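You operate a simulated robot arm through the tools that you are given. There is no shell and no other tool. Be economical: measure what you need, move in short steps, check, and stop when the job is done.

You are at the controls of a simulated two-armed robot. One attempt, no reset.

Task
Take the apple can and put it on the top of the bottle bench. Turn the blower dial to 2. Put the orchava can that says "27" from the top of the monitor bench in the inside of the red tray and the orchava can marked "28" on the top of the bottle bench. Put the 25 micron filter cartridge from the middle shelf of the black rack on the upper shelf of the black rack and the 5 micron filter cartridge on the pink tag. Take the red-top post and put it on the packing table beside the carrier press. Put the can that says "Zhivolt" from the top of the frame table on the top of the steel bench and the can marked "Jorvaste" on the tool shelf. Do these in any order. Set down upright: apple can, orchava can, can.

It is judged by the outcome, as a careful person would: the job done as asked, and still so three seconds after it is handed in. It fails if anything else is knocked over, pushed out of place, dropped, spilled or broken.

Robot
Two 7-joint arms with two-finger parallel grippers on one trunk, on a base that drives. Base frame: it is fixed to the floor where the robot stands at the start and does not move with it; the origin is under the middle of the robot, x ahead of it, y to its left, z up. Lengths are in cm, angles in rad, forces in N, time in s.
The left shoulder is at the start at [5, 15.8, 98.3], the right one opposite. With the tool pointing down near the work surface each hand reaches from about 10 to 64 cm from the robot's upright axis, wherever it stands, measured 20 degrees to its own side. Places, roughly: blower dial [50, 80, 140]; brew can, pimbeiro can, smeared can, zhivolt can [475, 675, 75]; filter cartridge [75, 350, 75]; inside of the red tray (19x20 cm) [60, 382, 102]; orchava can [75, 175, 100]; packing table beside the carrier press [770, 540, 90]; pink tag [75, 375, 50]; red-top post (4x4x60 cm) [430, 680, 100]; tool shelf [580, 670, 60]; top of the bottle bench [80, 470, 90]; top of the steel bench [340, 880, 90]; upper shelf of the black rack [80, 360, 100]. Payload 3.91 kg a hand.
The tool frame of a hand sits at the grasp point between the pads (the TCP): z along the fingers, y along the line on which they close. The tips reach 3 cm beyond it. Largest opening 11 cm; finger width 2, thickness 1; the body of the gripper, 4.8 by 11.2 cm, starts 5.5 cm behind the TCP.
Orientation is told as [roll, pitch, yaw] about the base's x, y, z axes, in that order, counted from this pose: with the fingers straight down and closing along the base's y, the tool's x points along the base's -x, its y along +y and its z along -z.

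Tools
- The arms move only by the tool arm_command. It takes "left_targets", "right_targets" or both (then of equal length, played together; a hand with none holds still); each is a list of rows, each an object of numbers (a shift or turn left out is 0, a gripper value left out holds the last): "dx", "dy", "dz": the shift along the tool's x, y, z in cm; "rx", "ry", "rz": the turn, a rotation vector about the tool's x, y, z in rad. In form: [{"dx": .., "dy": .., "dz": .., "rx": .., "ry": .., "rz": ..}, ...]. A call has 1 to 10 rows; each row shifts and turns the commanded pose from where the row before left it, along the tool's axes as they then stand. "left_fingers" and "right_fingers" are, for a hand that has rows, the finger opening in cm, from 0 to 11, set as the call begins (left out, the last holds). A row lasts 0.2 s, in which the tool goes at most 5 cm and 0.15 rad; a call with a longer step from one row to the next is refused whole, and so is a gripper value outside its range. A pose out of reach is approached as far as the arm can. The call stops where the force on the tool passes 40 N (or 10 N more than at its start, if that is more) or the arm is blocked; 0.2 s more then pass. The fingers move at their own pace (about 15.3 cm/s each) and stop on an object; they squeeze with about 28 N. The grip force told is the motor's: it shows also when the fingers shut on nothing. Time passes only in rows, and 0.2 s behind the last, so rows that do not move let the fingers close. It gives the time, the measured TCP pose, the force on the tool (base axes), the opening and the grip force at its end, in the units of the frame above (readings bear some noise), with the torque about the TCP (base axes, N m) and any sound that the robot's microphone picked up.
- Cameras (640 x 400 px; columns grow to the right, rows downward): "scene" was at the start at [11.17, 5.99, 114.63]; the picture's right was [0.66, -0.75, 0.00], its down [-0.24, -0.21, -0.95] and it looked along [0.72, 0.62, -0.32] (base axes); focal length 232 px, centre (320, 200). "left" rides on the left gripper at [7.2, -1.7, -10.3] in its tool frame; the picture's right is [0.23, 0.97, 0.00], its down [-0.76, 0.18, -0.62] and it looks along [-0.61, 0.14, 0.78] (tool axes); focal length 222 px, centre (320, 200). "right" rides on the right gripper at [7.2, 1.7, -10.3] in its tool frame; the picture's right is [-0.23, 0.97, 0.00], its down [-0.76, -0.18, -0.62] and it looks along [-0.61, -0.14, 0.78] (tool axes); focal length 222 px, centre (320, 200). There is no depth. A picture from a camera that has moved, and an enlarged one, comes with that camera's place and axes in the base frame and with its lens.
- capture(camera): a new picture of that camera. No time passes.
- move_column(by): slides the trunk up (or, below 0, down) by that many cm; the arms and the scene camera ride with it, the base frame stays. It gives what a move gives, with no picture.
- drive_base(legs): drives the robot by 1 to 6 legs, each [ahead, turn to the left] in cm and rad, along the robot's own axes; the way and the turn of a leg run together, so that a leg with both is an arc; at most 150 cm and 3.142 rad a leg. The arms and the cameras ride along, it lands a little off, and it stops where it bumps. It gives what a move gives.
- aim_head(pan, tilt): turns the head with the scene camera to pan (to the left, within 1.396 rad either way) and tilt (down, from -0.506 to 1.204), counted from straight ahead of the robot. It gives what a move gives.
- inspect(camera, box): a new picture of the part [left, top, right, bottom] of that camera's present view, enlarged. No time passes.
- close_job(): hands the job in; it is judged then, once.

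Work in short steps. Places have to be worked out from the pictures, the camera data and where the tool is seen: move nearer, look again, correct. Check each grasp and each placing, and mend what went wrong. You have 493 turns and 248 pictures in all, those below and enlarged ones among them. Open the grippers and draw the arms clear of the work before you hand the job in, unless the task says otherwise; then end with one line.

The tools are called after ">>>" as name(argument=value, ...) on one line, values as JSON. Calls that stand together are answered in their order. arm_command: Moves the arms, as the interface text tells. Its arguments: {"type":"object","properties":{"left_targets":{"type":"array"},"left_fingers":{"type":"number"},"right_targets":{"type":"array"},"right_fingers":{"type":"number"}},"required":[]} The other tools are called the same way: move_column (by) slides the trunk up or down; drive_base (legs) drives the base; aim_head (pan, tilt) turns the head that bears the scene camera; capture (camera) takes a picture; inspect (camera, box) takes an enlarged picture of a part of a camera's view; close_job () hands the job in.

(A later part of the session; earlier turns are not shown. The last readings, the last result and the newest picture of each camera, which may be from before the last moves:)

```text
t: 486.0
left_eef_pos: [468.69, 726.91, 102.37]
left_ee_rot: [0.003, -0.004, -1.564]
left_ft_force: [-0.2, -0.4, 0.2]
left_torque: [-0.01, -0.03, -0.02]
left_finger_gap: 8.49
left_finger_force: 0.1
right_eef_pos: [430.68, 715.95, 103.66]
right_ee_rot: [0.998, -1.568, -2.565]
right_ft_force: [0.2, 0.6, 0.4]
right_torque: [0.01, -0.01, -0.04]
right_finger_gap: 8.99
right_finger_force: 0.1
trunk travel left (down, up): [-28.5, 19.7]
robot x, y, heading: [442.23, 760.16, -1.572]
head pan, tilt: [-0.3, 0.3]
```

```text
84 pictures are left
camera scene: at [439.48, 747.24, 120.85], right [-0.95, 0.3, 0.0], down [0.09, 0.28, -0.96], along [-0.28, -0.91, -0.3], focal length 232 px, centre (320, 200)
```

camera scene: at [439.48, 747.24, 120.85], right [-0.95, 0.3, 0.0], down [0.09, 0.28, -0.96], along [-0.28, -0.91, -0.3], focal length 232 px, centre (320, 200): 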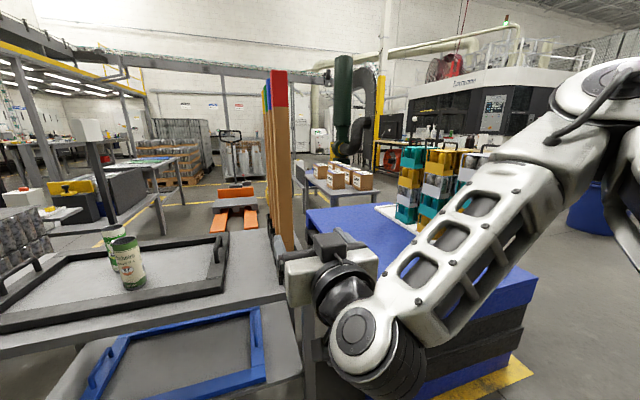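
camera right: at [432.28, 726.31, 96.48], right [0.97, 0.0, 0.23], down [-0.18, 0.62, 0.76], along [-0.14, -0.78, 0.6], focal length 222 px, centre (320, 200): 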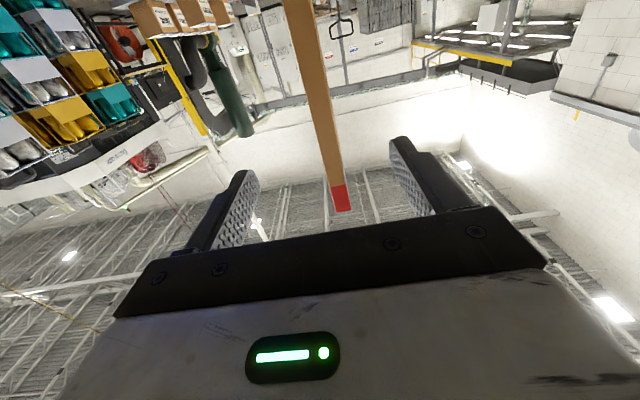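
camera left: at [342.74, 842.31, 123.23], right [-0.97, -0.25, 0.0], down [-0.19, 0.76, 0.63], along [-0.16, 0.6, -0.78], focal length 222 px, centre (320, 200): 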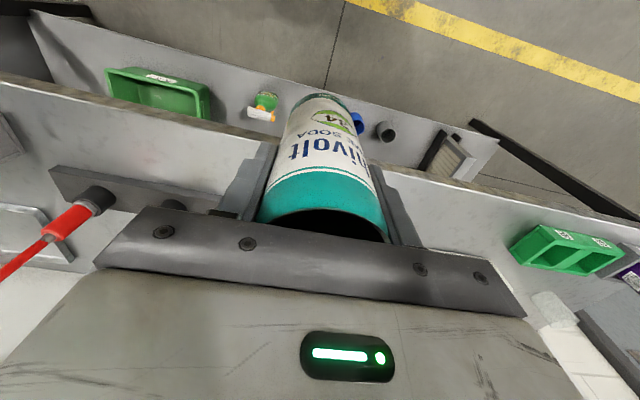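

Post lies between the fingers' line. Drive 20 cm, check, then finish with the arm.

>>> drive_base(legs=[[20, 0]])

>>> capture(camera="right")

>>> capture(camera="scene")

```text
t: 487.6
left_eef_pos: [468.73, 706.79, 102.4]
left_ee_rot: [0.004, -0.001, -1.565]
left_ft_force: [0.3, -0.7, -0.1]
left_torque: [-0.02, 0.03, -0.03]
left_finger_gap: 8.51
left_finger_force: 0.1
right_eef_pos: [430.6, 695.8, 103.76]
right_ee_rot: [0.887, -1.568, -2.455]
right_ft_force: [-0.3, 0.6, 0.1]
right_torque: [-0.03, -0.03, -0.01]
right_finger_gap: 8.98
right_finger_force: 0.0
trunk travel left (down, up): [-28.5, 19.7]
robot x, y, heading: [442.08, 740.42, -1.577]
head pan, tilt: [-0.3, 0.3]
```

```text
83 pictures are left
camera right: at [432.14, 706.25, 96.46], right [0.97, 0.0, 0.23], down [-0.18, 0.62, 0.76], along [-0.14, -0.78, 0.6], focal length 222 px, centre (320, 200)
```

right: 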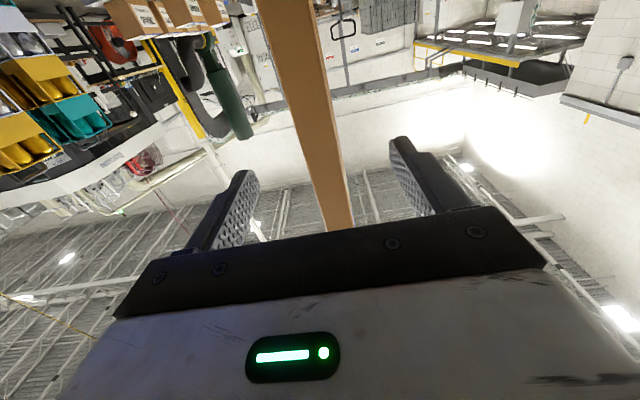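

```text
82 pictures are left
camera scene: at [439.38, 727.15, 120.84], right [-0.95, 0.3, 0.0], down [0.09, 0.28, -0.96], along [-0.29, -0.91, -0.3], focal length 232 px, centre (320, 200)
```

scene: 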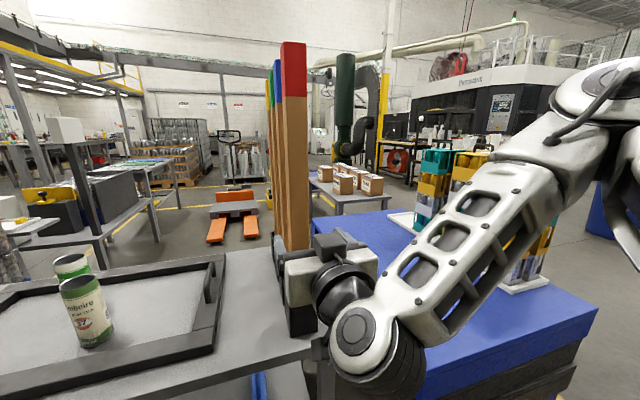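

Aligned (x≈430.5). Advance 13.3 cm and close.

>>> arm_command(right_targets=[{"dz": 4}, {"dz": 4}, {"dz": 4}, {"dz": 1.2}])

>>> arm_command(right_targets=[{}, {}, {}], right_fingers=2)

>>> capture(camera="right")

```text
t: 488.6
left_eef_pos: [468.66, 706.81, 102.54]
left_ee_rot: [0.003, -0.003, -1.566]
left_ft_force: [0.3, 0.0, 0.0]
left_torque: [-0.01, 0.01, 0.01]
left_finger_gap: 8.52
left_finger_force: 0.1
right_eef_pos: [430.72, 682.52, 103.77]
right_ee_rot: [0.573, -1.566, -2.145]
right_ft_force: [0.7, 0.1, -0.3]
right_torque: [-0.02, 0.0, 0.0]
right_finger_gap: 9.01
right_finger_force: 0.1
trunk travel left (down, up): [-28.5, 19.7]
robot x, y, heading: [442.21, 740.16, -1.581]
head pan, tilt: [-0.3, 0.3]
```

```text
t: 489.4
left_eef_pos: [468.6, 706.94, 102.46]
left_ee_rot: [0.004, -0.001, -1.565]
left_ft_force: [0.0, 0.0, 0.5]
left_torque: [-0.01, 0.0, -0.03]
left_finger_gap: 8.48
left_finger_force: 0.1
right_eef_pos: [430.65, 682.69, 103.7]
right_ee_rot: [0.597, -1.568, -2.168]
right_ft_force: [-0.2, -0.7, 1.1]
right_torque: [-0.1, 0.31, -0.01]
right_finger_gap: 4.03
right_finger_force: 27.7
trunk travel left (down, up): [-28.5, 19.7]
robot x, y, heading: [441.94, 740.24, -1.578]
head pan, tilt: [-0.3, 0.3]
```

```text
81 pictures are left
camera right: at [432.33, 693.05, 96.56], right [0.97, 0.0, 0.23], down [-0.18, 0.62, 0.76], along [-0.14, -0.78, 0.6], focal length 222 px, centre (320, 200)
```

right: 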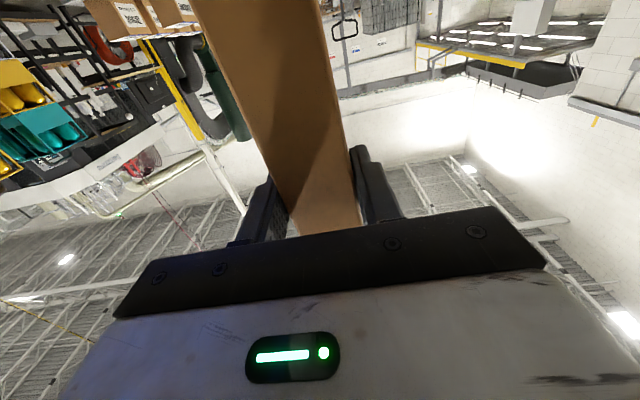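

Gripped at 4.03 cm. Lift by raising the trunk 8 cm and check whether it comes free.

>>> move_column(by=8)

>>> capture(camera="scene")

```text
t: 490.5
left_eef_pos: [468.48, 706.86, 110.36]
left_ee_rot: [0.004, -0.001, -1.566]
left_ft_force: [-0.2, 0.3, 0.6]
left_torque: [0.03, -0.01, 0.01]
left_finger_gap: 8.48
left_finger_force: 0.1
right_eef_pos: [430.84, 682.57, 111.85]
right_ee_rot: [0.53, -1.564, -2.098]
right_ft_force: [0.3, 0.4, -2.0]
right_torque: [-0.01, -0.02, 0.0]
right_finger_gap: 3.98
right_finger_force: 27.7
trunk travel left (down, up): [-36.5, 11.7]
robot x, y, heading: [442.1, 740.32, -1.576]
head pan, tilt: [-0.3, 0.3]
```

```text
80 pictures are left
camera scene: at [439.38, 727.15, 128.84], right [-0.95, 0.3, 0.0], down [0.09, 0.28, -0.96], along [-0.29, -0.91, -0.3], focal length 232 px, centre (320, 200)
```

scene: 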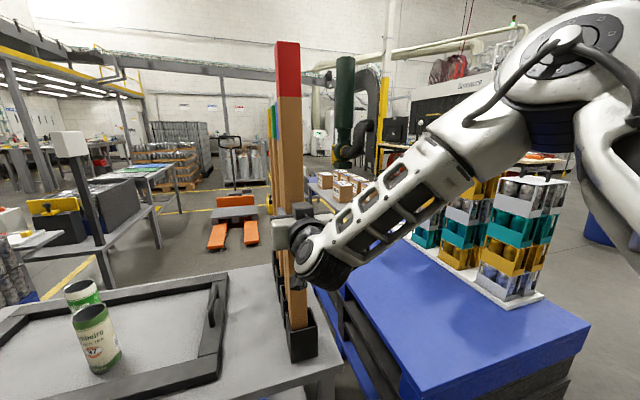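

Coming out of its socket. Raise 9 cm more.

>>> move_column(by=9)

>>> capture(camera="scene")

```text
t: 491.8
left_eef_pos: [468.52, 706.91, 119.44]
left_ee_rot: [0.004, 0.0, -1.567]
left_ft_force: [-0.1, -0.2, 0.5]
left_torque: [0.0, 0.01, -0.01]
left_finger_gap: 8.48
left_finger_force: 0.1
right_eef_pos: [430.68, 682.65, 120.81]
right_ee_rot: [0.526, -1.566, -2.095]
right_ft_force: [-1.0, -0.8, -2.5]
right_torque: [-0.03, 0.0, 0.02]
right_finger_gap: 3.98
right_finger_force: 27.7
trunk travel left (down, up): [-45.5, 2.7]
robot x, y, heading: [441.99, 739.8, -1.579]
head pan, tilt: [-0.3, 0.3]
```

```text
79 pictures are left
camera scene: at [439.38, 727.15, 137.84], right [-0.95, 0.3, 0.0], down [0.09, 0.28, -0.96], along [-0.29, -0.91, -0.3], focal length 232 px, centre (320, 200)
```

scene: 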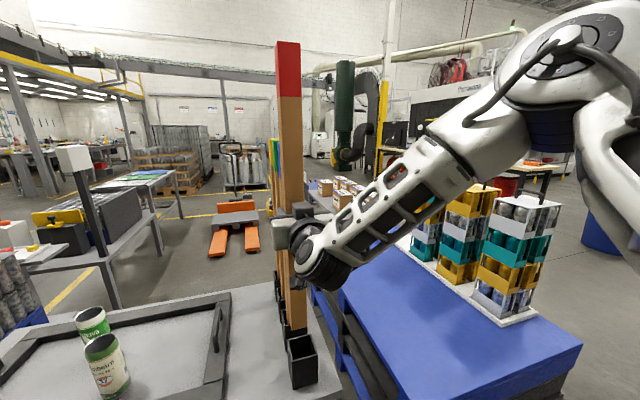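

Post is free. Back up 25, retract the arm 13 cm, and drive east then south toward the packing table.

>>> drive_base(legs=[[-25, 0]])

>>> arm_command(right_targets=[{"dz": -4}, {"dz": -4}, {"dz": -4}, {"dz": -2}])

>>> drive_base(legs=[[0, 1.575], [120, 0], [80, 0], [0, -1.571]])

>>> aim_head(pan=0.3, tilt=0.3)

>>> capture(camera="scene")

```text
t: 493.6
left_eef_pos: [468.7, 731.71, 119.47]
left_ee_rot: [0.004, -0.002, -1.565]
left_ft_force: [0.1, -0.2, -0.1]
left_torque: [-0.03, 0.01, -0.01]
left_finger_gap: 8.48
left_finger_force: 0.1
right_eef_pos: [430.87, 707.4, 120.69]
right_ee_rot: [0.626, -1.566, -2.195]
right_ft_force: [0.5, -0.5, -1.1]
right_torque: [0.06, -0.04, 0.01]
right_finger_gap: 3.96
right_finger_force: 28.3
trunk travel left (down, up): [-45.5, 2.7]
robot x, y, heading: [442.55, 764.68, -1.57]
head pan, tilt: [-0.3, 0.3]
```

```text
t: 494.6
left_eef_pos: [468.73, 731.55, 119.47]
left_ee_rot: [0.003, -0.001, -1.565]
left_ft_force: [-0.1, -0.5, -0.3]
left_torque: [-0.03, 0.04, 0.01]
left_finger_gap: 8.51
left_finger_force: 0.0
right_eef_pos: [430.95, 721.46, 120.69]
right_ee_rot: [0.612, -1.565, -2.179]
right_ft_force: [0.7, 0.7, -2.0]
right_torque: [0.0, 0.01, 0.01]
right_finger_gap: 3.95
right_finger_force: 28.1
trunk travel left (down, up): [-45.5, 2.7]
robot x, y, heading: [442.47, 764.84, -1.573]
head pan, tilt: [-0.3, 0.3]
```

```text
t: 512.3
left_eef_pos: [669.4, 731.74, 119.48]
left_ee_rot: [0.002, -0.001, -1.57]
left_ft_force: [-0.6, -0.6, 0.2]
left_torque: [0.01, -0.04, 0.04]
left_finger_gap: 8.47
left_finger_force: 0.2
right_eef_pos: [631.47, 721.69, 120.76]
right_ee_rot: [0.514, -1.564, -2.088]
right_ft_force: [-0.1, 0.8, -2.5]
right_torque: [0.02, 0.06, 0.03]
right_finger_gap: 3.99
right_finger_force: 28.1
trunk travel left (down, up): [-45.5, 2.7]
robot x, y, heading: [643.29, 764.91, -1.575]
head pan, tilt: [-0.3, 0.3]
```

```text
t: 513.3
left_eef_pos: [669.36, 731.81, 119.45]
left_ee_rot: [0.003, -0.004, -1.568]
left_ft_force: [-0.5, 0.0, -0.8]
left_torque: [-0.02, -0.02, 0.0]
left_finger_gap: 8.5
left_finger_force: 0.1
right_eef_pos: [631.42, 721.74, 120.81]
right_ee_rot: [0.49, -1.565, -2.063]
right_ft_force: [-0.9, 0.5, -1.8]
right_torque: [0.0, 0.0, -0.03]
right_finger_gap: 3.98
right_finger_force: 28.3
trunk travel left (down, up): [-45.5, 2.7]
robot x, y, heading: [642.83, 765.19, -1.582]
head pan, tilt: [0.3, 0.3]
```

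```text
78 pictures are left
camera scene: at [645.66, 752.13, 137.84], right [-0.96, -0.29, 0.0], down [-0.09, 0.28, -0.96], along [0.28, -0.91, -0.3], focal length 232 px, centre (320, 200)
```

scene: 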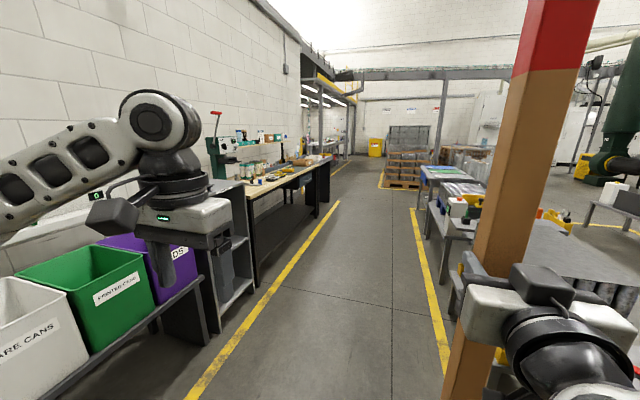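

The packing table with the green press (red lever) is along the east wall. Drive south down the aisle to y≈560 and face east.

>>> drive_base(legs=[[130, 0.02], [72, 0], [0, 1.571]])

>>> aim_head(pan=0.1, tilt=0.35)

>>> capture(camera="scene")

```text
t: 527.2
left_eef_pos: [677.14, 589.74, 119.43]
left_ee_rot: [0.003, -0.003, 0.021]
left_ft_force: [0.0, 0.6, 0.2]
left_torque: [0.0, -0.03, -0.01]
left_finger_gap: 8.49
left_finger_force: 0.1
right_eef_pos: [687.83, 552.3, 120.71]
right_ee_rot: [0.518, -1.566, -0.504]
right_ft_force: [0.4, -1.3, -2.9]
right_torque: [0.02, 0.01, 0.01]
right_finger_gap: 3.98
right_finger_force: 27.8
trunk travel left (down, up): [-45.5, 2.7]
robot x, y, heading: [644.23, 562.71, 0.008]
head pan, tilt: [0.3, 0.3]
```

```text
t: 527.9
left_eef_pos: [677.09, 589.86, 119.48]
left_ee_rot: [0.004, -0.002, 0.022]
left_ft_force: [-0.5, 0.9, 0.7]
left_torque: [-0.01, 0.02, -0.01]
left_finger_gap: 8.51
left_finger_force: 0.1
right_eef_pos: [687.98, 552.24, 120.76]
right_ee_rot: [0.509, -1.563, -0.494]
right_ft_force: [0.3, 0.7, -3.3]
right_torque: [0.02, 0.0, 0.01]
right_finger_gap: 3.97
right_finger_force: 27.8
trunk travel left (down, up): [-45.5, 2.7]
robot x, y, heading: [644.26, 562.64, 0.01]
head pan, tilt: [0.099, 0.351]
```

```text
77 pictures are left
camera scene: at [657.57, 563.73, 137.37], right [0.11, -0.99, 0.0], down [-0.34, -0.04, -0.94], along [0.93, 0.1, -0.34], focal length 232 px, centre (320, 200)
```

scene: 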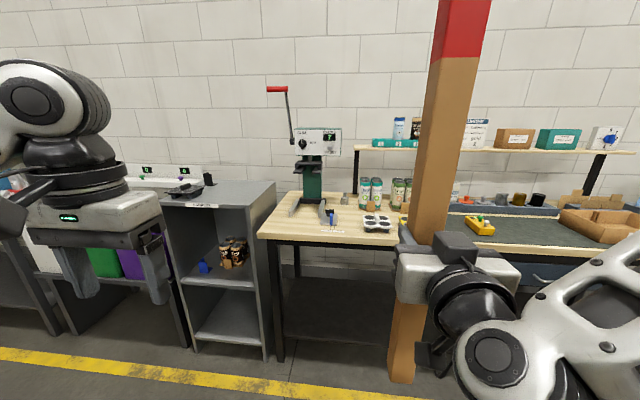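

Zoom on the table area around the press.

>>> inspect(camera="scene", box=[250, 120, 450, 260])

```text
2.86 times, centred on (350, 190) of scene
camera zoom: at [657.57, 563.73, 137.37], right [0.11, -0.99, 0.0], down [-0.34, -0.04, -0.94], along [0.93, 0.1, -0.34], focal length 662 px, centre (234, 229)
```

zoom: 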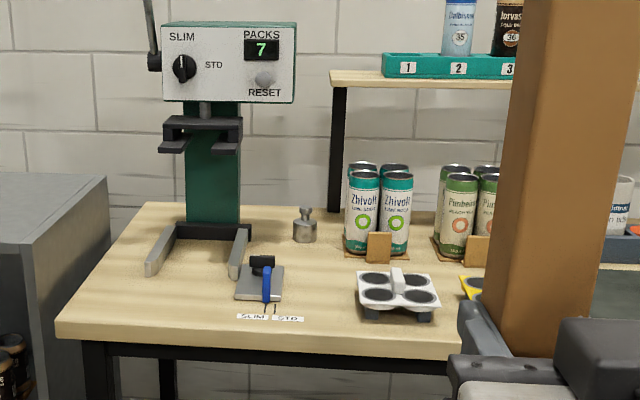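

I'll stand the post at about (757,560), in the gap beside the press. Raise the arm 5 cm, shift left 7.8 cm, and drive 50 cm closer.

>>> arm_command(right_targets=[{"dx": -3, "dy": 2.6}, {"dx": -2, "dy": 2.6}, {"dy": 2.6}])

>>> drive_base(legs=[[48, -0.01]])

>>> aim_head(pan=0.0, tilt=0.6)

>>> capture(camera="scene")

```text
t: 528.7
left_eef_pos: [677.02, 589.94, 119.27]
left_ee_rot: [0.004, -0.001, 0.021]
left_ft_force: [0.2, -0.2, 0.2]
left_torque: [-0.01, 0.02, -0.01]
left_finger_gap: 8.5
left_finger_force: 0.0
right_eef_pos: [687.85, 560.06, 125.76]
right_ee_rot: [0.33, -1.565, -0.314]
right_ft_force: [-0.4, 0.8, -1.8]
right_torque: [0.02, 0.0, -0.01]
right_finger_gap: 3.96
right_finger_force: 27.9
trunk travel left (down, up): [-45.5, 2.7]
robot x, y, heading: [644.28, 562.89, 0.011]
head pan, tilt: [0.099, 0.351]
```

```text
t: 531.5
left_eef_pos: [724.83, 589.85, 119.51]
left_ee_rot: [0.003, -0.002, 0.013]
left_ft_force: [0.5, -0.1, 0.3]
left_torque: [-0.01, 0.01, -0.02]
left_finger_gap: 8.48
left_finger_force: 0.0
right_eef_pos: [735.29, 559.82, 125.75]
right_ee_rot: [0.48, -1.566, -0.472]
right_ft_force: [1.0, -0.3, -2.4]
right_torque: [0.02, 0.04, 0.02]
right_finger_gap: 3.95
right_finger_force: 27.9
trunk travel left (down, up): [-45.5, 2.7]
robot x, y, heading: [691.81, 563.03, 0.003]
head pan, tilt: [0.099, 0.351]
```

```text
t: 532.3
left_eef_pos: [724.8, 589.88, 119.49]
left_ee_rot: [0.003, -0.002, 0.013]
left_ft_force: [-0.6, 0.1, 0.4]
left_torque: [0.05, 0.0, 0.03]
left_finger_gap: 8.52
left_finger_force: 0.0
right_eef_pos: [735.2, 559.84, 125.71]
right_ee_rot: [0.489, -1.565, -0.483]
right_ft_force: [-0.1, 1.3, -1.8]
right_torque: [0.0, 0.04, 0.03]
right_finger_gap: 4.0
right_finger_force: 28.4
trunk travel left (down, up): [-45.5, 2.7]
robot x, y, heading: [691.75, 563.24, 0.0]
head pan, tilt: [0.0, 0.6]
```

```text
75 pictures are left
camera scene: at [704.59, 562.99, 135.1], right [0.0, -1.0, 0.0], down [-0.56, 0.0, -0.83], along [0.83, 0.0, -0.56], focal length 232 px, centre (320, 200)
```

scene: 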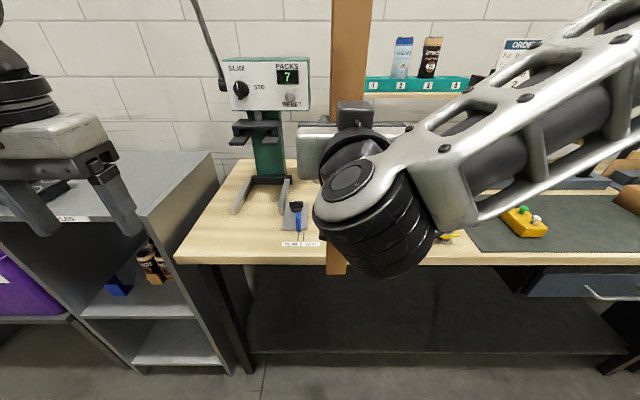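

Drive 8 cm more and extend 13 cm to (756,559.8).

>>> drive_base(legs=[[8, 0]])

>>> arm_command(right_targets=[{"dz": 4}, {"dz": 4}, {"dz": 4}, {"dz": 1}])

>>> aim_head(pan=0.25, tilt=0.7)

>>> capture(camera="scene")

>>> capture(camera="left")

```text
t: 533.4
left_eef_pos: [732.78, 589.91, 119.45]
left_ee_rot: [0.003, 0.0, 0.01]
left_ft_force: [0.2, -0.4, 0.1]
left_torque: [0.01, 0.04, 0.02]
left_finger_gap: 8.51
left_finger_force: 0.0
right_eef_pos: [743.18, 559.98, 125.78]
right_ee_rot: [0.444, -1.564, -0.439]
right_ft_force: [0.8, 0.0, -1.6]
right_torque: [-0.01, -0.01, 0.01]
right_finger_gap: 3.97
right_finger_force: 28.3
trunk travel left (down, up): [-45.5, 2.7]
robot x, y, heading: [699.45, 563.06, 0.004]
head pan, tilt: [0.0, 0.6]
```

```text
t: 534.4
left_eef_pos: [732.74, 589.72, 119.29]
left_ee_rot: [0.004, -0.001, 0.011]
left_ft_force: [-0.3, -1.0, 0.3]
left_torque: [-0.04, 0.0, 0.04]
left_finger_gap: 8.5
left_finger_force: 0.1
right_eef_pos: [756.15, 560.02, 125.79]
right_ee_rot: [0.395, -1.566, -0.389]
right_ft_force: [0.1, 0.5, -0.9]
right_torque: [-0.01, 0.02, 0.01]
right_finger_gap: 3.97
right_finger_force: 28.1
trunk travel left (down, up): [-45.5, 2.7]
robot x, y, heading: [699.44, 563.22, -0.0]
head pan, tilt: [0.0, 0.6]
```

```text
t: 535.1
left_eef_pos: [732.75, 589.76, 119.44]
left_ee_rot: [0.004, -0.001, 0.01]
left_ft_force: [-0.6, 0.2, 0.1]
left_torque: [0.0, 0.01, 0.0]
left_finger_gap: 8.5
left_finger_force: 0.0
right_eef_pos: [756.01, 559.93, 125.68]
right_ee_rot: [0.476, -1.566, -0.467]
right_ft_force: [0.5, 0.1, -2.4]
right_torque: [0.0, 0.01, 0.0]
right_finger_gap: 3.96
right_finger_force: 28.2
trunk travel left (down, up): [-45.5, 2.7]
robot x, y, heading: [699.55, 563.17, -0.003]
head pan, tilt: [0.25, 0.7]
```

```text
74 pictures are left
camera scene: at [711.91, 565.09, 134.23], right [0.25, -0.97, 0.0], down [-0.62, -0.16, -0.77], along [0.74, 0.19, -0.64], focal length 232 px, centre (320, 200)
```

scene: 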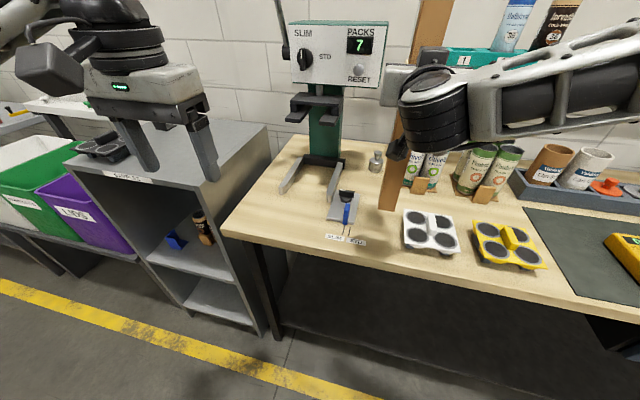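

```text
73 pictures are left
camera left: at [725.46, 588.11, 129.73], right [-0.24, 0.97, 0.0], down [0.76, 0.18, 0.62], along [0.61, 0.15, -0.78], focal length 222 px, centre (320, 200)
```

left: 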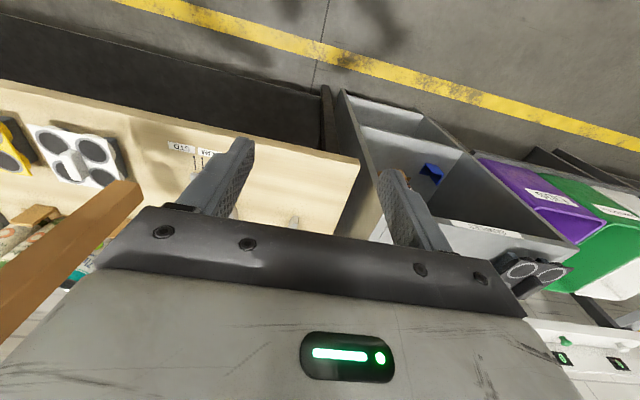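

Gap is 555–566.4 with the post centred at 560. Lower step by step.

>>> arm_command(right_targets=[{"dx": 2}, {"dx": 1.5}, {"dx": 0.7}, {"dx": 0.5}, {"dx": 0.5}])

>>> inspect(camera="scene", box=[310, 130, 490, 270])

```text
t: 536.3
left_eef_pos: [732.72, 589.77, 119.46]
left_ee_rot: [0.005, -0.001, 0.012]
left_ft_force: [0.1, -0.6, 0.1]
left_torque: [-0.02, -0.02, -0.01]
left_finger_gap: 8.49
left_finger_force: 0.2
right_eef_pos: [756.04, 560.18, 120.43]
right_ee_rot: [0.594, -1.567, -0.587]
right_ft_force: [0.3, -0.4, -2.0]
right_torque: [-0.03, 0.02, -0.03]
right_finger_gap: 3.95
right_finger_force: 27.9
trunk travel left (down, up): [-45.5, 2.7]
robot x, y, heading: [699.53, 563.43, 0.004]
head pan, tilt: [0.25, 0.7]
```

```text
2.86 times, centred on (400, 200) of scene
camera zoom: at [711.91, 565.1, 134.23], right [0.25, -0.97, 0.0], down [-0.62, -0.16, -0.76], along [0.74, 0.19, -0.64], focal length 662 px, centre (91, 200)
```

zoom: 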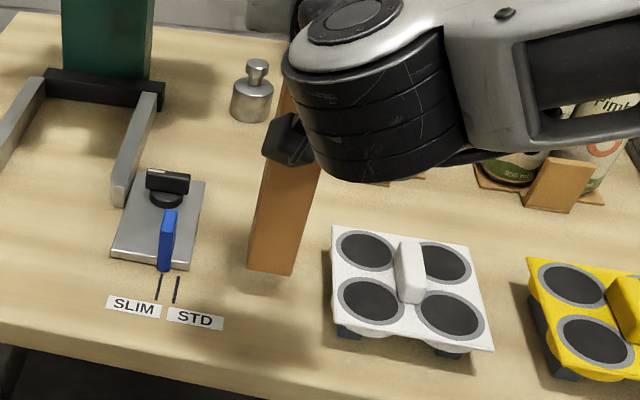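

Just above the table; continue in small steps.

>>> arm_command(right_targets=[{"dx": 0.4}, {"dx": 0.4}, {"dx": 0.3}, {"dx": 0.3}])

```text
t: 537.3
left_eef_pos: [732.68, 589.82, 119.38]
left_ee_rot: [0.004, -0.001, 0.01]
left_ft_force: [0.2, -0.4, -1.1]
left_torque: [-0.03, 0.0, 0.0]
left_finger_gap: 8.48
left_finger_force: 0.1
right_eef_pos: [755.98, 560.2, 119.0]
right_ee_rot: [0.501, -1.565, -0.493]
right_ft_force: [-0.2, 0.7, -1.6]
right_torque: [0.03, 0.03, 0.0]
right_finger_gap: 3.98
right_finger_force: 28.3
trunk travel left (down, up): [-45.5, 2.7]
robot x, y, heading: [699.56, 562.76, 0.004]
head pan, tilt: [0.25, 0.7]
```

>>> arm_command(right_targets=[{"dx": 0.3}, {"dx": 0.3}, {"dx": 0.3}, {"dx": 0.3}])

>>> inspect(camera="scene", box=[310, 130, 490, 270])

```text
t: 538.3
left_eef_pos: [732.8, 589.91, 119.39]
left_ee_rot: [0.004, -0.002, 0.01]
left_ft_force: [0.8, 0.1, 0.9]
left_torque: [-0.01, -0.04, -0.04]
left_finger_gap: 8.51
left_finger_force: 0.0
right_eef_pos: [756.12, 560.06, 117.98]
right_ee_rot: [0.589, -1.564, -0.582]
right_ft_force: [0.0, 0.2, -1.2]
right_torque: [-0.01, 0.02, 0.01]
right_finger_gap: 3.95
right_finger_force: 27.9
trunk travel left (down, up): [-45.5, 2.7]
robot x, y, heading: [699.68, 563.3, 0.004]
head pan, tilt: [0.25, 0.7]
```

```text
2.86 times, centred on (400, 200) of scene
camera zoom: at [711.91, 565.1, 134.23], right [0.25, -0.97, 0.0], down [-0.62, -0.16, -0.76], along [0.74, 0.19, -0.64], focal length 662 px, centre (91, 200)
```

zoom: 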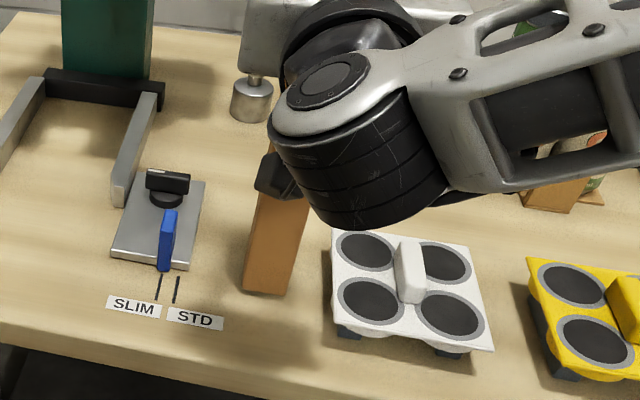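

Continue down in 0.3 cm steps.

>>> arm_command(right_targets=[{"dx": 0.3}, {"dx": 0.3}, {"dx": 0.3}, {"dx": 0.3}, {"dx": 0.3}])

>>> inspect(camera="scene", box=[310, 130, 490, 270])

```text
t: 539.5
left_eef_pos: [732.45, 589.89, 119.53]
left_ee_rot: [0.003, -0.004, 0.009]
left_ft_force: [-0.3, -0.3, 0.2]
left_torque: [0.01, -0.01, 0.01]
left_finger_gap: 8.5
left_finger_force: 0.1
right_eef_pos: [756.01, 560.16, 117.03]
right_ee_rot: [2.746, -1.559, -2.741]
right_ft_force: [1.2, 0.6, 25.2]
right_torque: [-0.12, -0.24, 0.02]
right_finger_gap: 3.93
right_finger_force: 28.5
trunk travel left (down, up): [-45.5, 2.7]
robot x, y, heading: [699.8, 563.12, 0.002]
head pan, tilt: [0.25, 0.7]
```

```text
2.86 times, centred on (400, 200) of scene
camera zoom: at [711.66, 565.13, 134.3], right [0.25, -0.97, 0.0], down [-0.62, -0.16, -0.77], along [0.74, 0.19, -0.64], focal length 662 px, centre (91, 200)
```

zoom: 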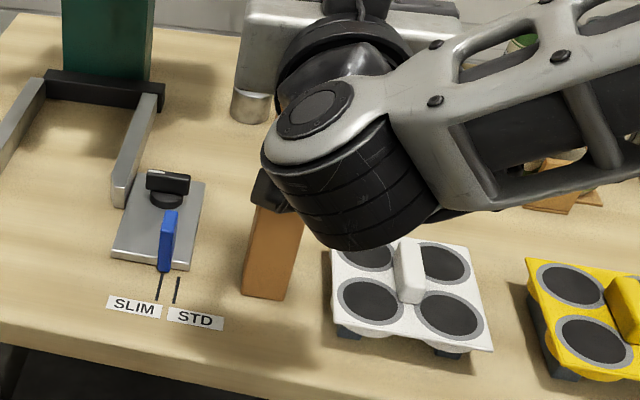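

Contact. Ease up 0.35, release to 6 cm, wait, and withdraw straight back.

>>> arm_command(right_targets=[{"dx": -0.3}, {}])

>>> arm_command(right_targets=[{}, {}, {}], right_fingers=6)

>>> capture(camera="scene")

```text
t: 540.1
left_eef_pos: [732.61, 589.91, 119.5]
left_ee_rot: [0.004, -0.005, 0.01]
left_ft_force: [-0.6, -0.4, 0.2]
left_torque: [0.01, 0.03, -0.01]
left_finger_gap: 8.51
left_finger_force: 0.1
right_eef_pos: [755.89, 560.12, 116.78]
right_ee_rot: [1.62, -1.57, -1.612]
right_ft_force: [3.3, 1.5, 16.1]
right_torque: [0.03, -0.76, 0.02]
right_finger_gap: 3.95
right_finger_force: 28.0
trunk travel left (down, up): [-45.5, 2.7]
robot x, y, heading: [699.48, 562.87, 0.003]
head pan, tilt: [0.25, 0.7]
```

```text
t: 540.9
left_eef_pos: [732.78, 589.89, 119.3]
left_ee_rot: [0.004, 0.001, 0.01]
left_ft_force: [-0.1, 0.3, -0.7]
left_torque: [-0.01, 0.01, 0.01]
left_finger_gap: 8.5
left_finger_force: 0.0
right_eef_pos: [756.04, 560.08, 116.66]
right_ee_rot: [0.411, -1.567, -0.405]
right_ft_force: [-0.1, 0.2, 0.2]
right_torque: [0.03, 0.0, 0.0]
right_finger_gap: 6.0
right_finger_force: 0.1
trunk travel left (down, up): [-45.5, 2.7]
robot x, y, heading: [699.48, 563.34, 0.002]
head pan, tilt: [0.25, 0.7]
```

```text
69 pictures are left
camera scene: at [711.88, 565.1, 134.23], right [0.25, -0.97, 0.0], down [-0.62, -0.16, -0.77], along [0.74, 0.19, -0.64], focal length 232 px, centre (320, 200)
```

scene: 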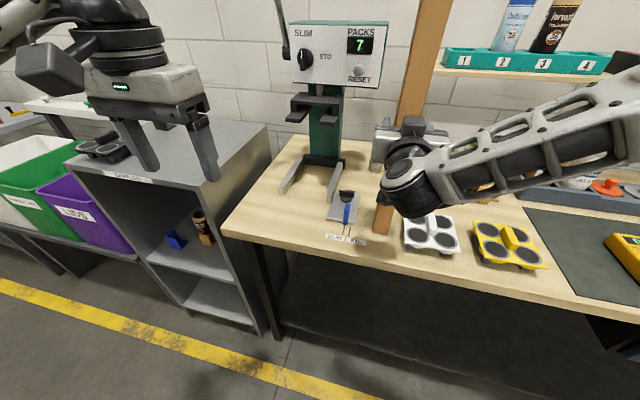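

Post stands freely. Withdraw straight back via the arm, then check.

>>> arm_command(right_targets=[{"dz": -2}, {"dz": -4}, {"dz": -4}, {"dz": -4}])

>>> drive_base(legs=[[-25, 0]])

>>> aim_head(pan=0.1, tilt=0.35)

>>> capture(camera="scene")

```text
t: 541.9
left_eef_pos: [732.77, 589.85, 119.38]
left_ee_rot: [0.004, -0.001, 0.01]
left_ft_force: [-0.9, 0.3, -0.7]
left_torque: [-0.02, 0.01, -0.02]
left_finger_gap: 8.47
left_finger_force: 0.0
right_eef_pos: [742.05, 560.0, 116.74]
right_ee_rot: [0.57, -1.566, -0.564]
right_ft_force: [-0.8, 0.3, 0.6]
right_torque: [-0.02, 0.01, 0.01]
right_finger_gap: 6.0
right_finger_force: 0.2
trunk travel left (down, up): [-45.5, 2.7]
robot x, y, heading: [699.31, 562.84, 0.002]
head pan, tilt: [0.25, 0.7]
```

```text
t: 543.8
left_eef_pos: [707.75, 589.95, 119.47]
left_ee_rot: [0.004, -0.002, 0.014]
left_ft_force: [0.1, 0.4, -0.7]
left_torque: [0.0, -0.02, -0.01]
left_finger_gap: 8.52
left_finger_force: 0.0
right_eef_pos: [717.16, 559.93, 116.71]
right_ee_rot: [0.59, -1.564, -0.575]
right_ft_force: [-0.6, -0.3, -0.1]
right_torque: [0.04, 0.04, 0.0]
right_finger_gap: 5.99
right_finger_force: 0.0
trunk travel left (down, up): [-45.5, 2.7]
robot x, y, heading: [674.44, 562.67, -0.001]
head pan, tilt: [0.25, 0.7]
```

```text
t: 544.6
left_eef_pos: [707.7, 589.9, 119.38]
left_ee_rot: [0.002, 0.0, 0.014]
left_ft_force: [-0.6, 1.4, -0.4]
left_torque: [0.01, -0.02, 0.02]
left_finger_gap: 8.5
left_finger_force: 0.0
right_eef_pos: [717.28, 559.89, 116.69]
right_ee_rot: [0.527, -1.565, -0.516]
right_ft_force: [0.6, 0.0, -0.4]
right_torque: [0.05, 0.02, -0.01]
right_finger_gap: 5.99
right_finger_force: 0.1
trunk travel left (down, up): [-45.5, 2.7]
robot x, y, heading: [674.49, 563.11, 0.002]
head pan, tilt: [0.099, 0.351]
```

```text
68 pictures are left
camera scene: at [687.98, 563.89, 137.37], right [0.1, -0.99, 0.0], down [-0.34, -0.04, -0.94], along [0.93, 0.1, -0.34], focal length 232 px, centre (320, 200)
```

scene: 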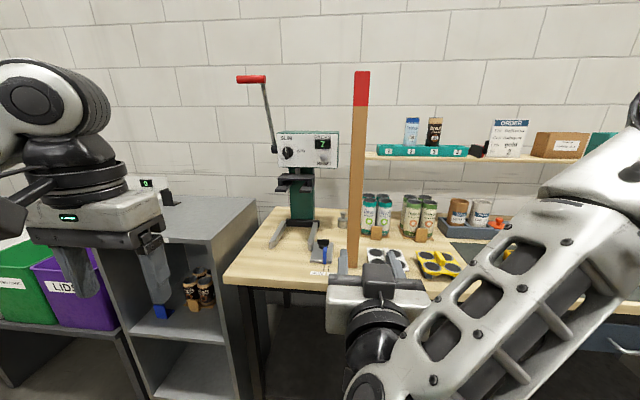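

Post stands fine. Check the ORDER card and cans here for any "apple" hint before leaving.

>>> inspect(camera="scene", box=[350, 105, 610, 275])

```text
2.35 times, centred on (480, 190) of scene
camera zoom: at [687.98, 563.89, 137.37], right [0.1, -0.99, 0.0], down [-0.34, -0.04, -0.94], along [0.93, 0.1, -0.34], focal length 545 px, centre (-56, 224)
```

zoom: 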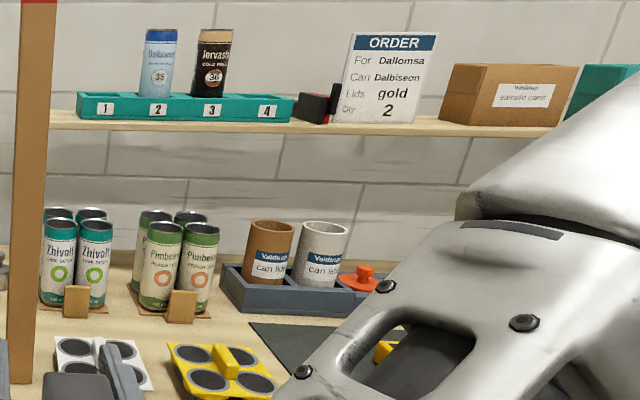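

Nothing apple-like here. The prime candidate is the Orchava "Apple Spritz" can at my starting table. Restore the right arm and head back, in segments.

>>> drive_base(legs=[[-30, 0]])

>>> arm_command(right_targets=[{"ry": 0.145}, {"ry": 0.145}, {"ry": 0.145}, {"ry": 0.145}, {"ry": 0.145}, {"ry": 0.145}, {"ry": 0.145}, {"ry": 0.145}, {"ry": 0.145}, {"ry": 0.145}])

>>> arm_command(right_targets=[{"ry": 0.118}, {"dx": 4, "dy": -1.5}, {"dx": 4, "dy": -1.5}, {"dx": 2, "dy": -2}])

>>> drive_base(legs=[[0, 1.571], [120, 0], [76, 0], [0, 1.571], [150, 0], [150, 0]])

```text
t: 546.6
left_eef_pos: [677.36, 589.76, 119.46]
left_ee_rot: [0.003, -0.004, 0.014]
left_ft_force: [0.1, -0.1, 0.4]
left_torque: [-0.05, 0.01, 0.0]
left_finger_gap: 8.49
left_finger_force: 0.1
right_eef_pos: [687.03, 559.78, 116.67]
right_ee_rot: [0.573, -1.568, -0.561]
right_ft_force: [0.0, -0.6, 0.6]
right_torque: [0.03, 0.02, -0.01]
right_finger_gap: 6.01
right_finger_force: 0.0
trunk travel left (down, up): [-45.5, 2.7]
robot x, y, heading: [644.66, 563.05, 0.003]
head pan, tilt: [0.099, 0.351]
```

```text
t: 548.8
left_eef_pos: [677.5, 589.63, 119.23]
left_ee_rot: [0.002, -0.001, 0.012]
left_ft_force: [-0.1, 0.2, 0.2]
left_torque: [-0.02, 0.02, 0.0]
left_finger_gap: 8.52
left_finger_force: 0.1
right_eef_pos: [687.19, 559.65, 116.59]
right_ee_rot: [0.003, -0.113, 0.011]
right_ft_force: [-0.4, 0.3, 0.0]
right_torque: [0.0, -0.03, 0.0]
right_finger_gap: 6.01
right_finger_force: 0.1
trunk travel left (down, up): [-45.5, 2.7]
robot x, y, heading: [644.21, 562.9, 0.006]
head pan, tilt: [0.099, 0.351]
```

```text
t: 549.8
left_eef_pos: [677.49, 589.63, 119.48]
left_ee_rot: [0.007, -0.002, 0.015]
left_ft_force: [0.2, -0.2, -0.3]
left_torque: [0.01, 0.02, -0.03]
left_finger_gap: 8.49
left_finger_force: 0.1
right_eef_pos: [677.01, 554.63, 116.66]
right_ee_rot: [0.003, 0.002, 0.009]
right_ft_force: [0.2, 0.0, -0.6]
right_torque: [0.02, -0.03, -0.02]
right_finger_gap: 5.99
right_finger_force: 0.0
trunk travel left (down, up): [-45.5, 2.7]
robot x, y, heading: [644.26, 562.58, 0.005]
head pan, tilt: [0.099, 0.351]
```

```text
t: 581.3
left_eef_pos: [308.04, 729.04, 119.26]
left_ee_rot: [0.005, -0.002, -3.125]
left_ft_force: [-0.4, -0.4, -0.2]
left_torque: [0.0, -0.02, -0.01]
left_finger_gap: 8.49
left_finger_force: 0.1
right_eef_pos: [308.53, 764.08, 116.64]
right_ee_rot: [0.004, 0.001, -3.129]
right_ft_force: [0.2, 0.3, -0.5]
right_torque: [0.03, 0.01, 0.0]
right_finger_gap: 5.97
right_finger_force: 0.0
trunk travel left (down, up): [-45.5, 2.7]
robot x, y, heading: [341.29, 756.01, -3.138]
head pan, tilt: [0.099, 0.351]
```

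Continue west, then around the bin.

>>> drive_base(legs=[[150, 0], [150, 0]])

>>> drive_base(legs=[[0, 1.015], [81, 0], [81, 0], [0, 0.905], [75, 0], [0, -0.356]])

```text
t: 595.9
left_eef_pos: [5.8, 726.09, 119.44]
left_ee_rot: [0.003, -0.002, -3.118]
left_ft_force: [0.1, 0.4, -0.2]
left_torque: [-0.03, 0.0, 0.0]
left_finger_gap: 8.52
left_finger_force: 0.1
right_eef_pos: [6.0, 761.07, 116.59]
right_ee_rot: [0.004, 0.003, -3.124]
right_ft_force: [-0.1, 1.0, 0.4]
right_torque: [0.03, -0.04, 0.02]
right_finger_gap: 6.02
right_finger_force: 0.1
trunk travel left (down, up): [-45.5, 2.7]
robot x, y, heading: [38.75, 753.33, -3.132]
head pan, tilt: [0.099, 0.351]
```

```text
t: 613.8
left_eef_pos: [7.86, 511.18, 119.46]
left_ee_rot: [0.006, -0.003, -1.551]
left_ft_force: [0.7, -0.7, -0.3]
left_torque: [0.03, 0.02, 0.02]
left_finger_gap: 8.51
left_finger_force: 0.1
right_eef_pos: [-27.14, 511.37, 116.7]
right_ee_rot: [0.002, 0.001, -1.555]
right_ft_force: [-0.1, -0.5, -0.8]
right_torque: [-0.02, -0.01, 0.0]
right_finger_gap: 6.0
right_finger_force: 0.1
trunk travel left (down, up): [-45.5, 2.7]
robot x, y, heading: [-19.04, 544.45, -1.56]
head pan, tilt: [0.099, 0.351]
```

Drive south to the start table, face east and look.

>>> drive_base(legs=[[150, -0.01], [150, 0], [150, 0], [95, 0], [0, 1.571]])

>>> aim_head(pan=0.0, tilt=0.5)

>>> capture(camera="scene")

```text
t: 643.7
left_eef_pos: [24.69, 26.42, 119.38]
left_ee_rot: [0.005, -0.002, 0.025]
left_ft_force: [-0.4, -0.1, 0.1]
left_torque: [0.01, 0.0, -0.01]
left_finger_gap: 8.53
left_finger_force: 0.1
right_eef_pos: [24.77, -8.67, 116.58]
right_ee_rot: [0.004, 0.002, 0.022]
right_ft_force: [0.1, -0.2, 0.1]
right_torque: [0.01, 0.0, -0.03]
right_finger_gap: 5.98
right_finger_force: 0.0
trunk travel left (down, up): [-45.5, 2.7]
robot x, y, heading: [-8.13, -0.94, 0.015]
head pan, tilt: [0.099, 0.351]
```

```text
t: 644.4
left_eef_pos: [24.72, 26.4, 119.44]
left_ee_rot: [0.002, -0.001, 0.025]
left_ft_force: [0.6, 0.5, 0.1]
left_torque: [-0.02, 0.02, 0.03]
left_finger_gap: 8.51
left_finger_force: 0.1
right_eef_pos: [24.68, -8.63, 116.65]
right_ee_rot: [0.004, 0.002, 0.022]
right_ft_force: [1.0, 1.0, -0.3]
right_torque: [0.0, 0.0, -0.01]
right_finger_gap: 5.98
right_finger_force: 0.1
trunk travel left (down, up): [-45.5, 2.7]
robot x, y, heading: [-7.92, -0.65, 0.017]
head pan, tilt: [0.0, 0.499]
```

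```text
66 pictures are left
camera scene: at [5.13, -0.66, 136.01], right [0.02, -1.0, 0.0], down [-0.48, -0.01, -0.88], along [0.88, 0.01, -0.48], focal length 232 px, centre (320, 200)
```

scene: 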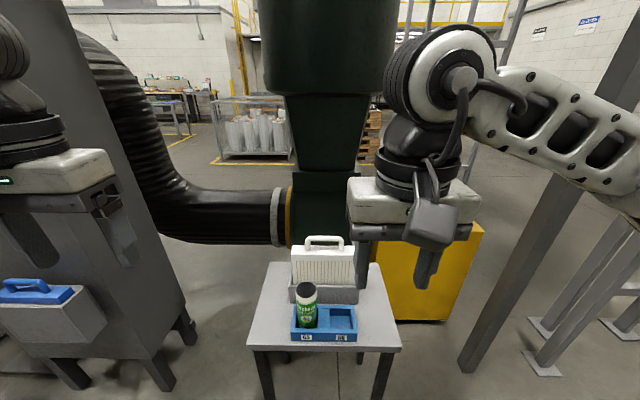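

>>> inspect(camera="scene", box=[240, 220, 410, 360])

```text
2.86 times, centred on (325, 290) of scene
camera zoom: at [5.13, -0.66, 136.01], right [0.02, -1.0, 0.0], down [-0.48, -0.01, -0.88], along [0.88, 0.01, -0.48], focal length 662 px, centre (306, -57)
```

zoom: 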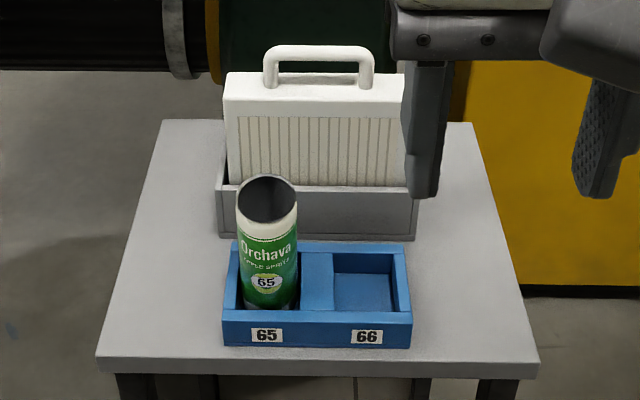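

Found it: Orchava Apple Spritz 65 in a holder at ≈(50,3.5), top z≈83. I'll take it with the left hand: drive 10 cm, lower trunk 20, bring the left hand above it.

>>> drive_base(legs=[[10, -0.016]])

>>> arm_command(left_targets=[{"dx": -2.2, "dy": -3.2}, {"dx": -2.2, "dy": -3.2}, {"dx": -2.2, "dy": -3.2}, {"dx": -2.2, "dy": -3.2}, {"dx": -2.2, "dy": -3.2}, {"dx": -2.2, "dy": -3.2}, {"dx": -2.0, "dy": -3.2}], right_targets=[{"dy": -2.5}, {"dy": -2.5}, {"dy": -2.5}, {"dy": -2.5}, {}, {}, {}], left_fingers=8.5)

>>> move_column(by=-20)

>>> capture(camera="left")

>>> capture(camera="scene")

```text
t: 645.5
left_eef_pos: [35.15, 26.0, 119.27]
left_ee_rot: [0.004, 0.0, 0.009]
left_ft_force: [0.2, -0.1, -0.3]
left_torque: [0.02, 0.01, 0.0]
left_finger_gap: 8.51
left_finger_force: 0.1
right_eef_pos: [34.5, -9.04, 116.59]
right_ee_rot: [0.003, 0.004, 0.005]
right_ft_force: [0.3, -0.1, -0.2]
right_torque: [0.0, 0.01, -0.04]
right_finger_gap: 6.01
right_finger_force: 0.1
trunk travel left (down, up): [-45.5, 2.7]
robot x, y, heading: [1.69, -0.6, -0.001]
head pan, tilt: [0.0, 0.499]
```

```text
t: 647.1
left_eef_pos: [50.65, 3.6, 119.31]
left_ee_rot: [0.005, 0.0, 0.009]
left_ft_force: [-0.1, 0.0, 0.6]
left_torque: [0.04, -0.04, 0.01]
left_finger_gap: 8.5
left_finger_force: 0.0
right_eef_pos: [34.62, -19.05, 116.59]
right_ee_rot: [0.004, 0.002, 0.004]
right_ft_force: [0.9, -0.5, -0.1]
right_torque: [0.0, 0.01, 0.01]
right_finger_gap: 6.01
right_finger_force: 0.1
trunk travel left (down, up): [-45.5, 2.7]
robot x, y, heading: [1.39, -0.58, 0.002]
head pan, tilt: [0.0, 0.499]
```

```text
t: 649.3
left_eef_pos: [50.54, 3.56, 99.38]
left_ee_rot: [0.005, -0.001, 0.008]
left_ft_force: [0.1, -0.7, 0.5]
left_torque: [-0.01, 0.0, -0.02]
left_finger_gap: 8.52
left_finger_force: 0.1
right_eef_pos: [34.58, -19.01, 96.69]
right_ee_rot: [0.004, 0.001, 0.005]
right_ft_force: [-0.5, 0.3, 0.1]
right_torque: [0.02, 0.01, 0.01]
right_finger_gap: 6.0
right_finger_force: 0.1
trunk travel left (down, up): [-25.5, 22.7]
robot x, y, heading: [1.69, -0.51, -0.002]
head pan, tilt: [0.0, 0.499]
```

```text
64 pictures are left
camera left: at [43.27, 1.98, 109.78], right [-0.24, 0.97, 0.0], down [0.76, 0.18, 0.62], along [0.61, 0.15, -0.78], focal length 222 px, centre (320, 200)
```

left: 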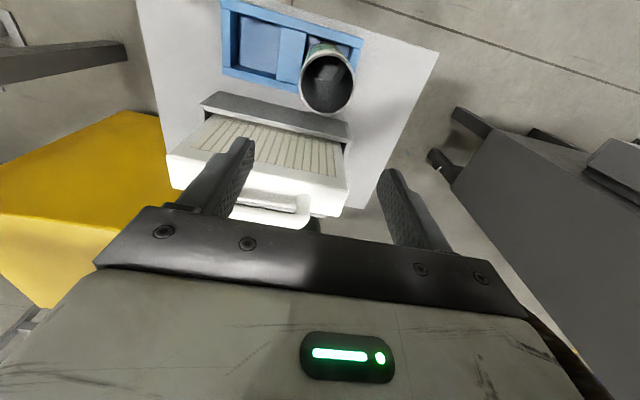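

```text
63 pictures are left
camera scene: at [15.07, -0.8, 116.01], right [0.0, -1.0, 0.0], down [-0.48, 0.0, -0.88], along [0.88, 0.0, -0.48], focal length 232 px, centre (320, 200)
```

scene: 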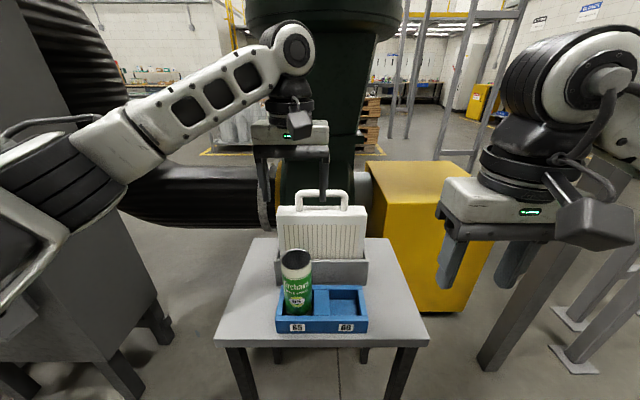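

Can top at ≈(48,4.1,83.2). Adjust and descend to 91, look again.

>>> arm_command(left_targets=[{"dx": 2.5, "dy": 0.5}, {"dz": 4}, {"dz": 4}])

>>> capture(camera="left")

```text
t: 650.1
left_eef_pos: [48.1, 4.18, 91.41]
left_ee_rot: [0.004, -0.001, 0.01]
left_ft_force: [0.1, -0.6, -0.9]
left_torque: [0.0, -0.01, -0.02]
left_finger_gap: 8.51
left_finger_force: 0.1
right_eef_pos: [34.55, -18.97, 96.57]
right_ee_rot: [0.004, 0.003, 0.006]
right_ft_force: [-0.9, 0.2, -0.4]
right_torque: [0.0, 0.01, -0.03]
right_finger_gap: 5.98
right_finger_force: 0.0
trunk travel left (down, up): [-25.5, 22.7]
robot x, y, heading: [1.84, -0.57, 0.002]
head pan, tilt: [0.0, 0.499]
```

```text
62 pictures are left
camera left: at [40.75, 2.48, 101.68], right [-0.24, 0.97, 0.0], down [0.76, 0.18, 0.62], along [0.61, 0.15, -0.78], focal length 222 px, centre (320, 200)
```

left: 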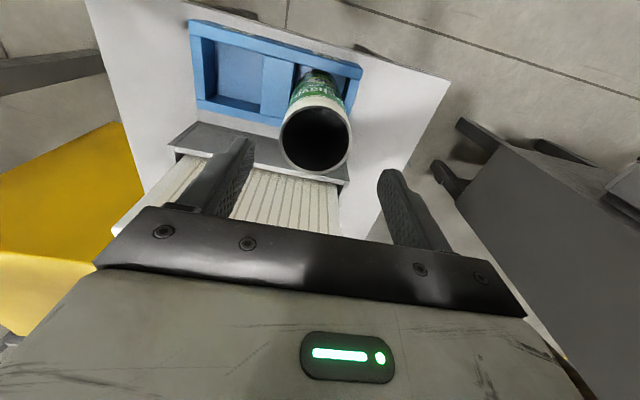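

Centred at (48.2,3.9). Descend to ~80.7 and close.

>>> arm_command(left_targets=[{"dz": 4}, {"dz": 4}, {"dz": 2.6}])

>>> arm_command(left_targets=[{}, {}, {}], left_fingers=4)

>>> capture(camera="left")

```text
t: 650.9
left_eef_pos: [48.23, 4.22, 80.75]
left_ee_rot: [0.004, -0.002, 0.009]
left_ft_force: [-0.4, -0.1, -0.7]
left_torque: [0.02, 0.01, 0.02]
left_finger_gap: 8.49
left_finger_force: 0.1
right_eef_pos: [34.57, -19.11, 96.54]
right_ee_rot: [0.003, 0.001, 0.008]
right_ft_force: [-0.1, 0.3, -0.3]
right_torque: [0.03, -0.03, 0.03]
right_finger_gap: 6.01
right_finger_force: 0.2
trunk travel left (down, up): [-25.5, 22.7]
robot x, y, heading: [1.91, -1.02, 0.003]
head pan, tilt: [0.0, 0.499]
```

```text
t: 651.7
left_eef_pos: [48.1, 4.12, 80.98]
left_ee_rot: [0.004, -0.003, 0.007]
left_ft_force: [0.7, -3.7, -0.7]
left_torque: [-0.35, 0.0, -0.01]
left_finger_gap: 5.62
left_finger_force: 27.4
right_eef_pos: [34.57, -18.98, 96.64]
right_ee_rot: [0.003, 0.002, 0.005]
right_ft_force: [-0.2, 0.7, 0.1]
right_torque: [-0.01, 0.01, 0.04]
right_finger_gap: 5.97
right_finger_force: 0.0
trunk travel left (down, up): [-25.5, 22.7]
robot x, y, heading: [1.87, -0.65, -0.004]
head pan, tilt: [0.0, 0.499]
```

```text
61 pictures are left
camera left: at [40.84, 2.46, 91.2], right [-0.23, 0.97, 0.0], down [0.76, 0.18, 0.62], along [0.61, 0.15, -0.78], focal length 222 px, centre (320, 200)
```

left: 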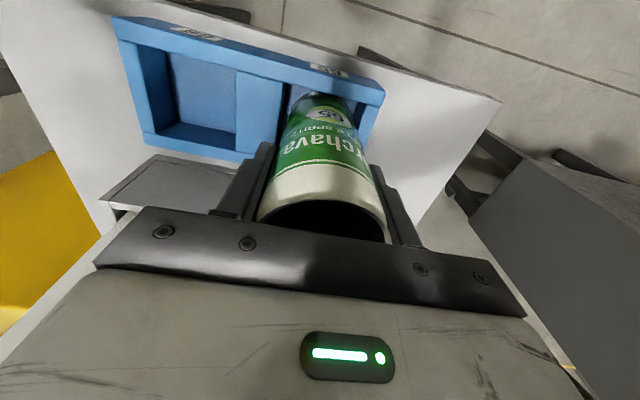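

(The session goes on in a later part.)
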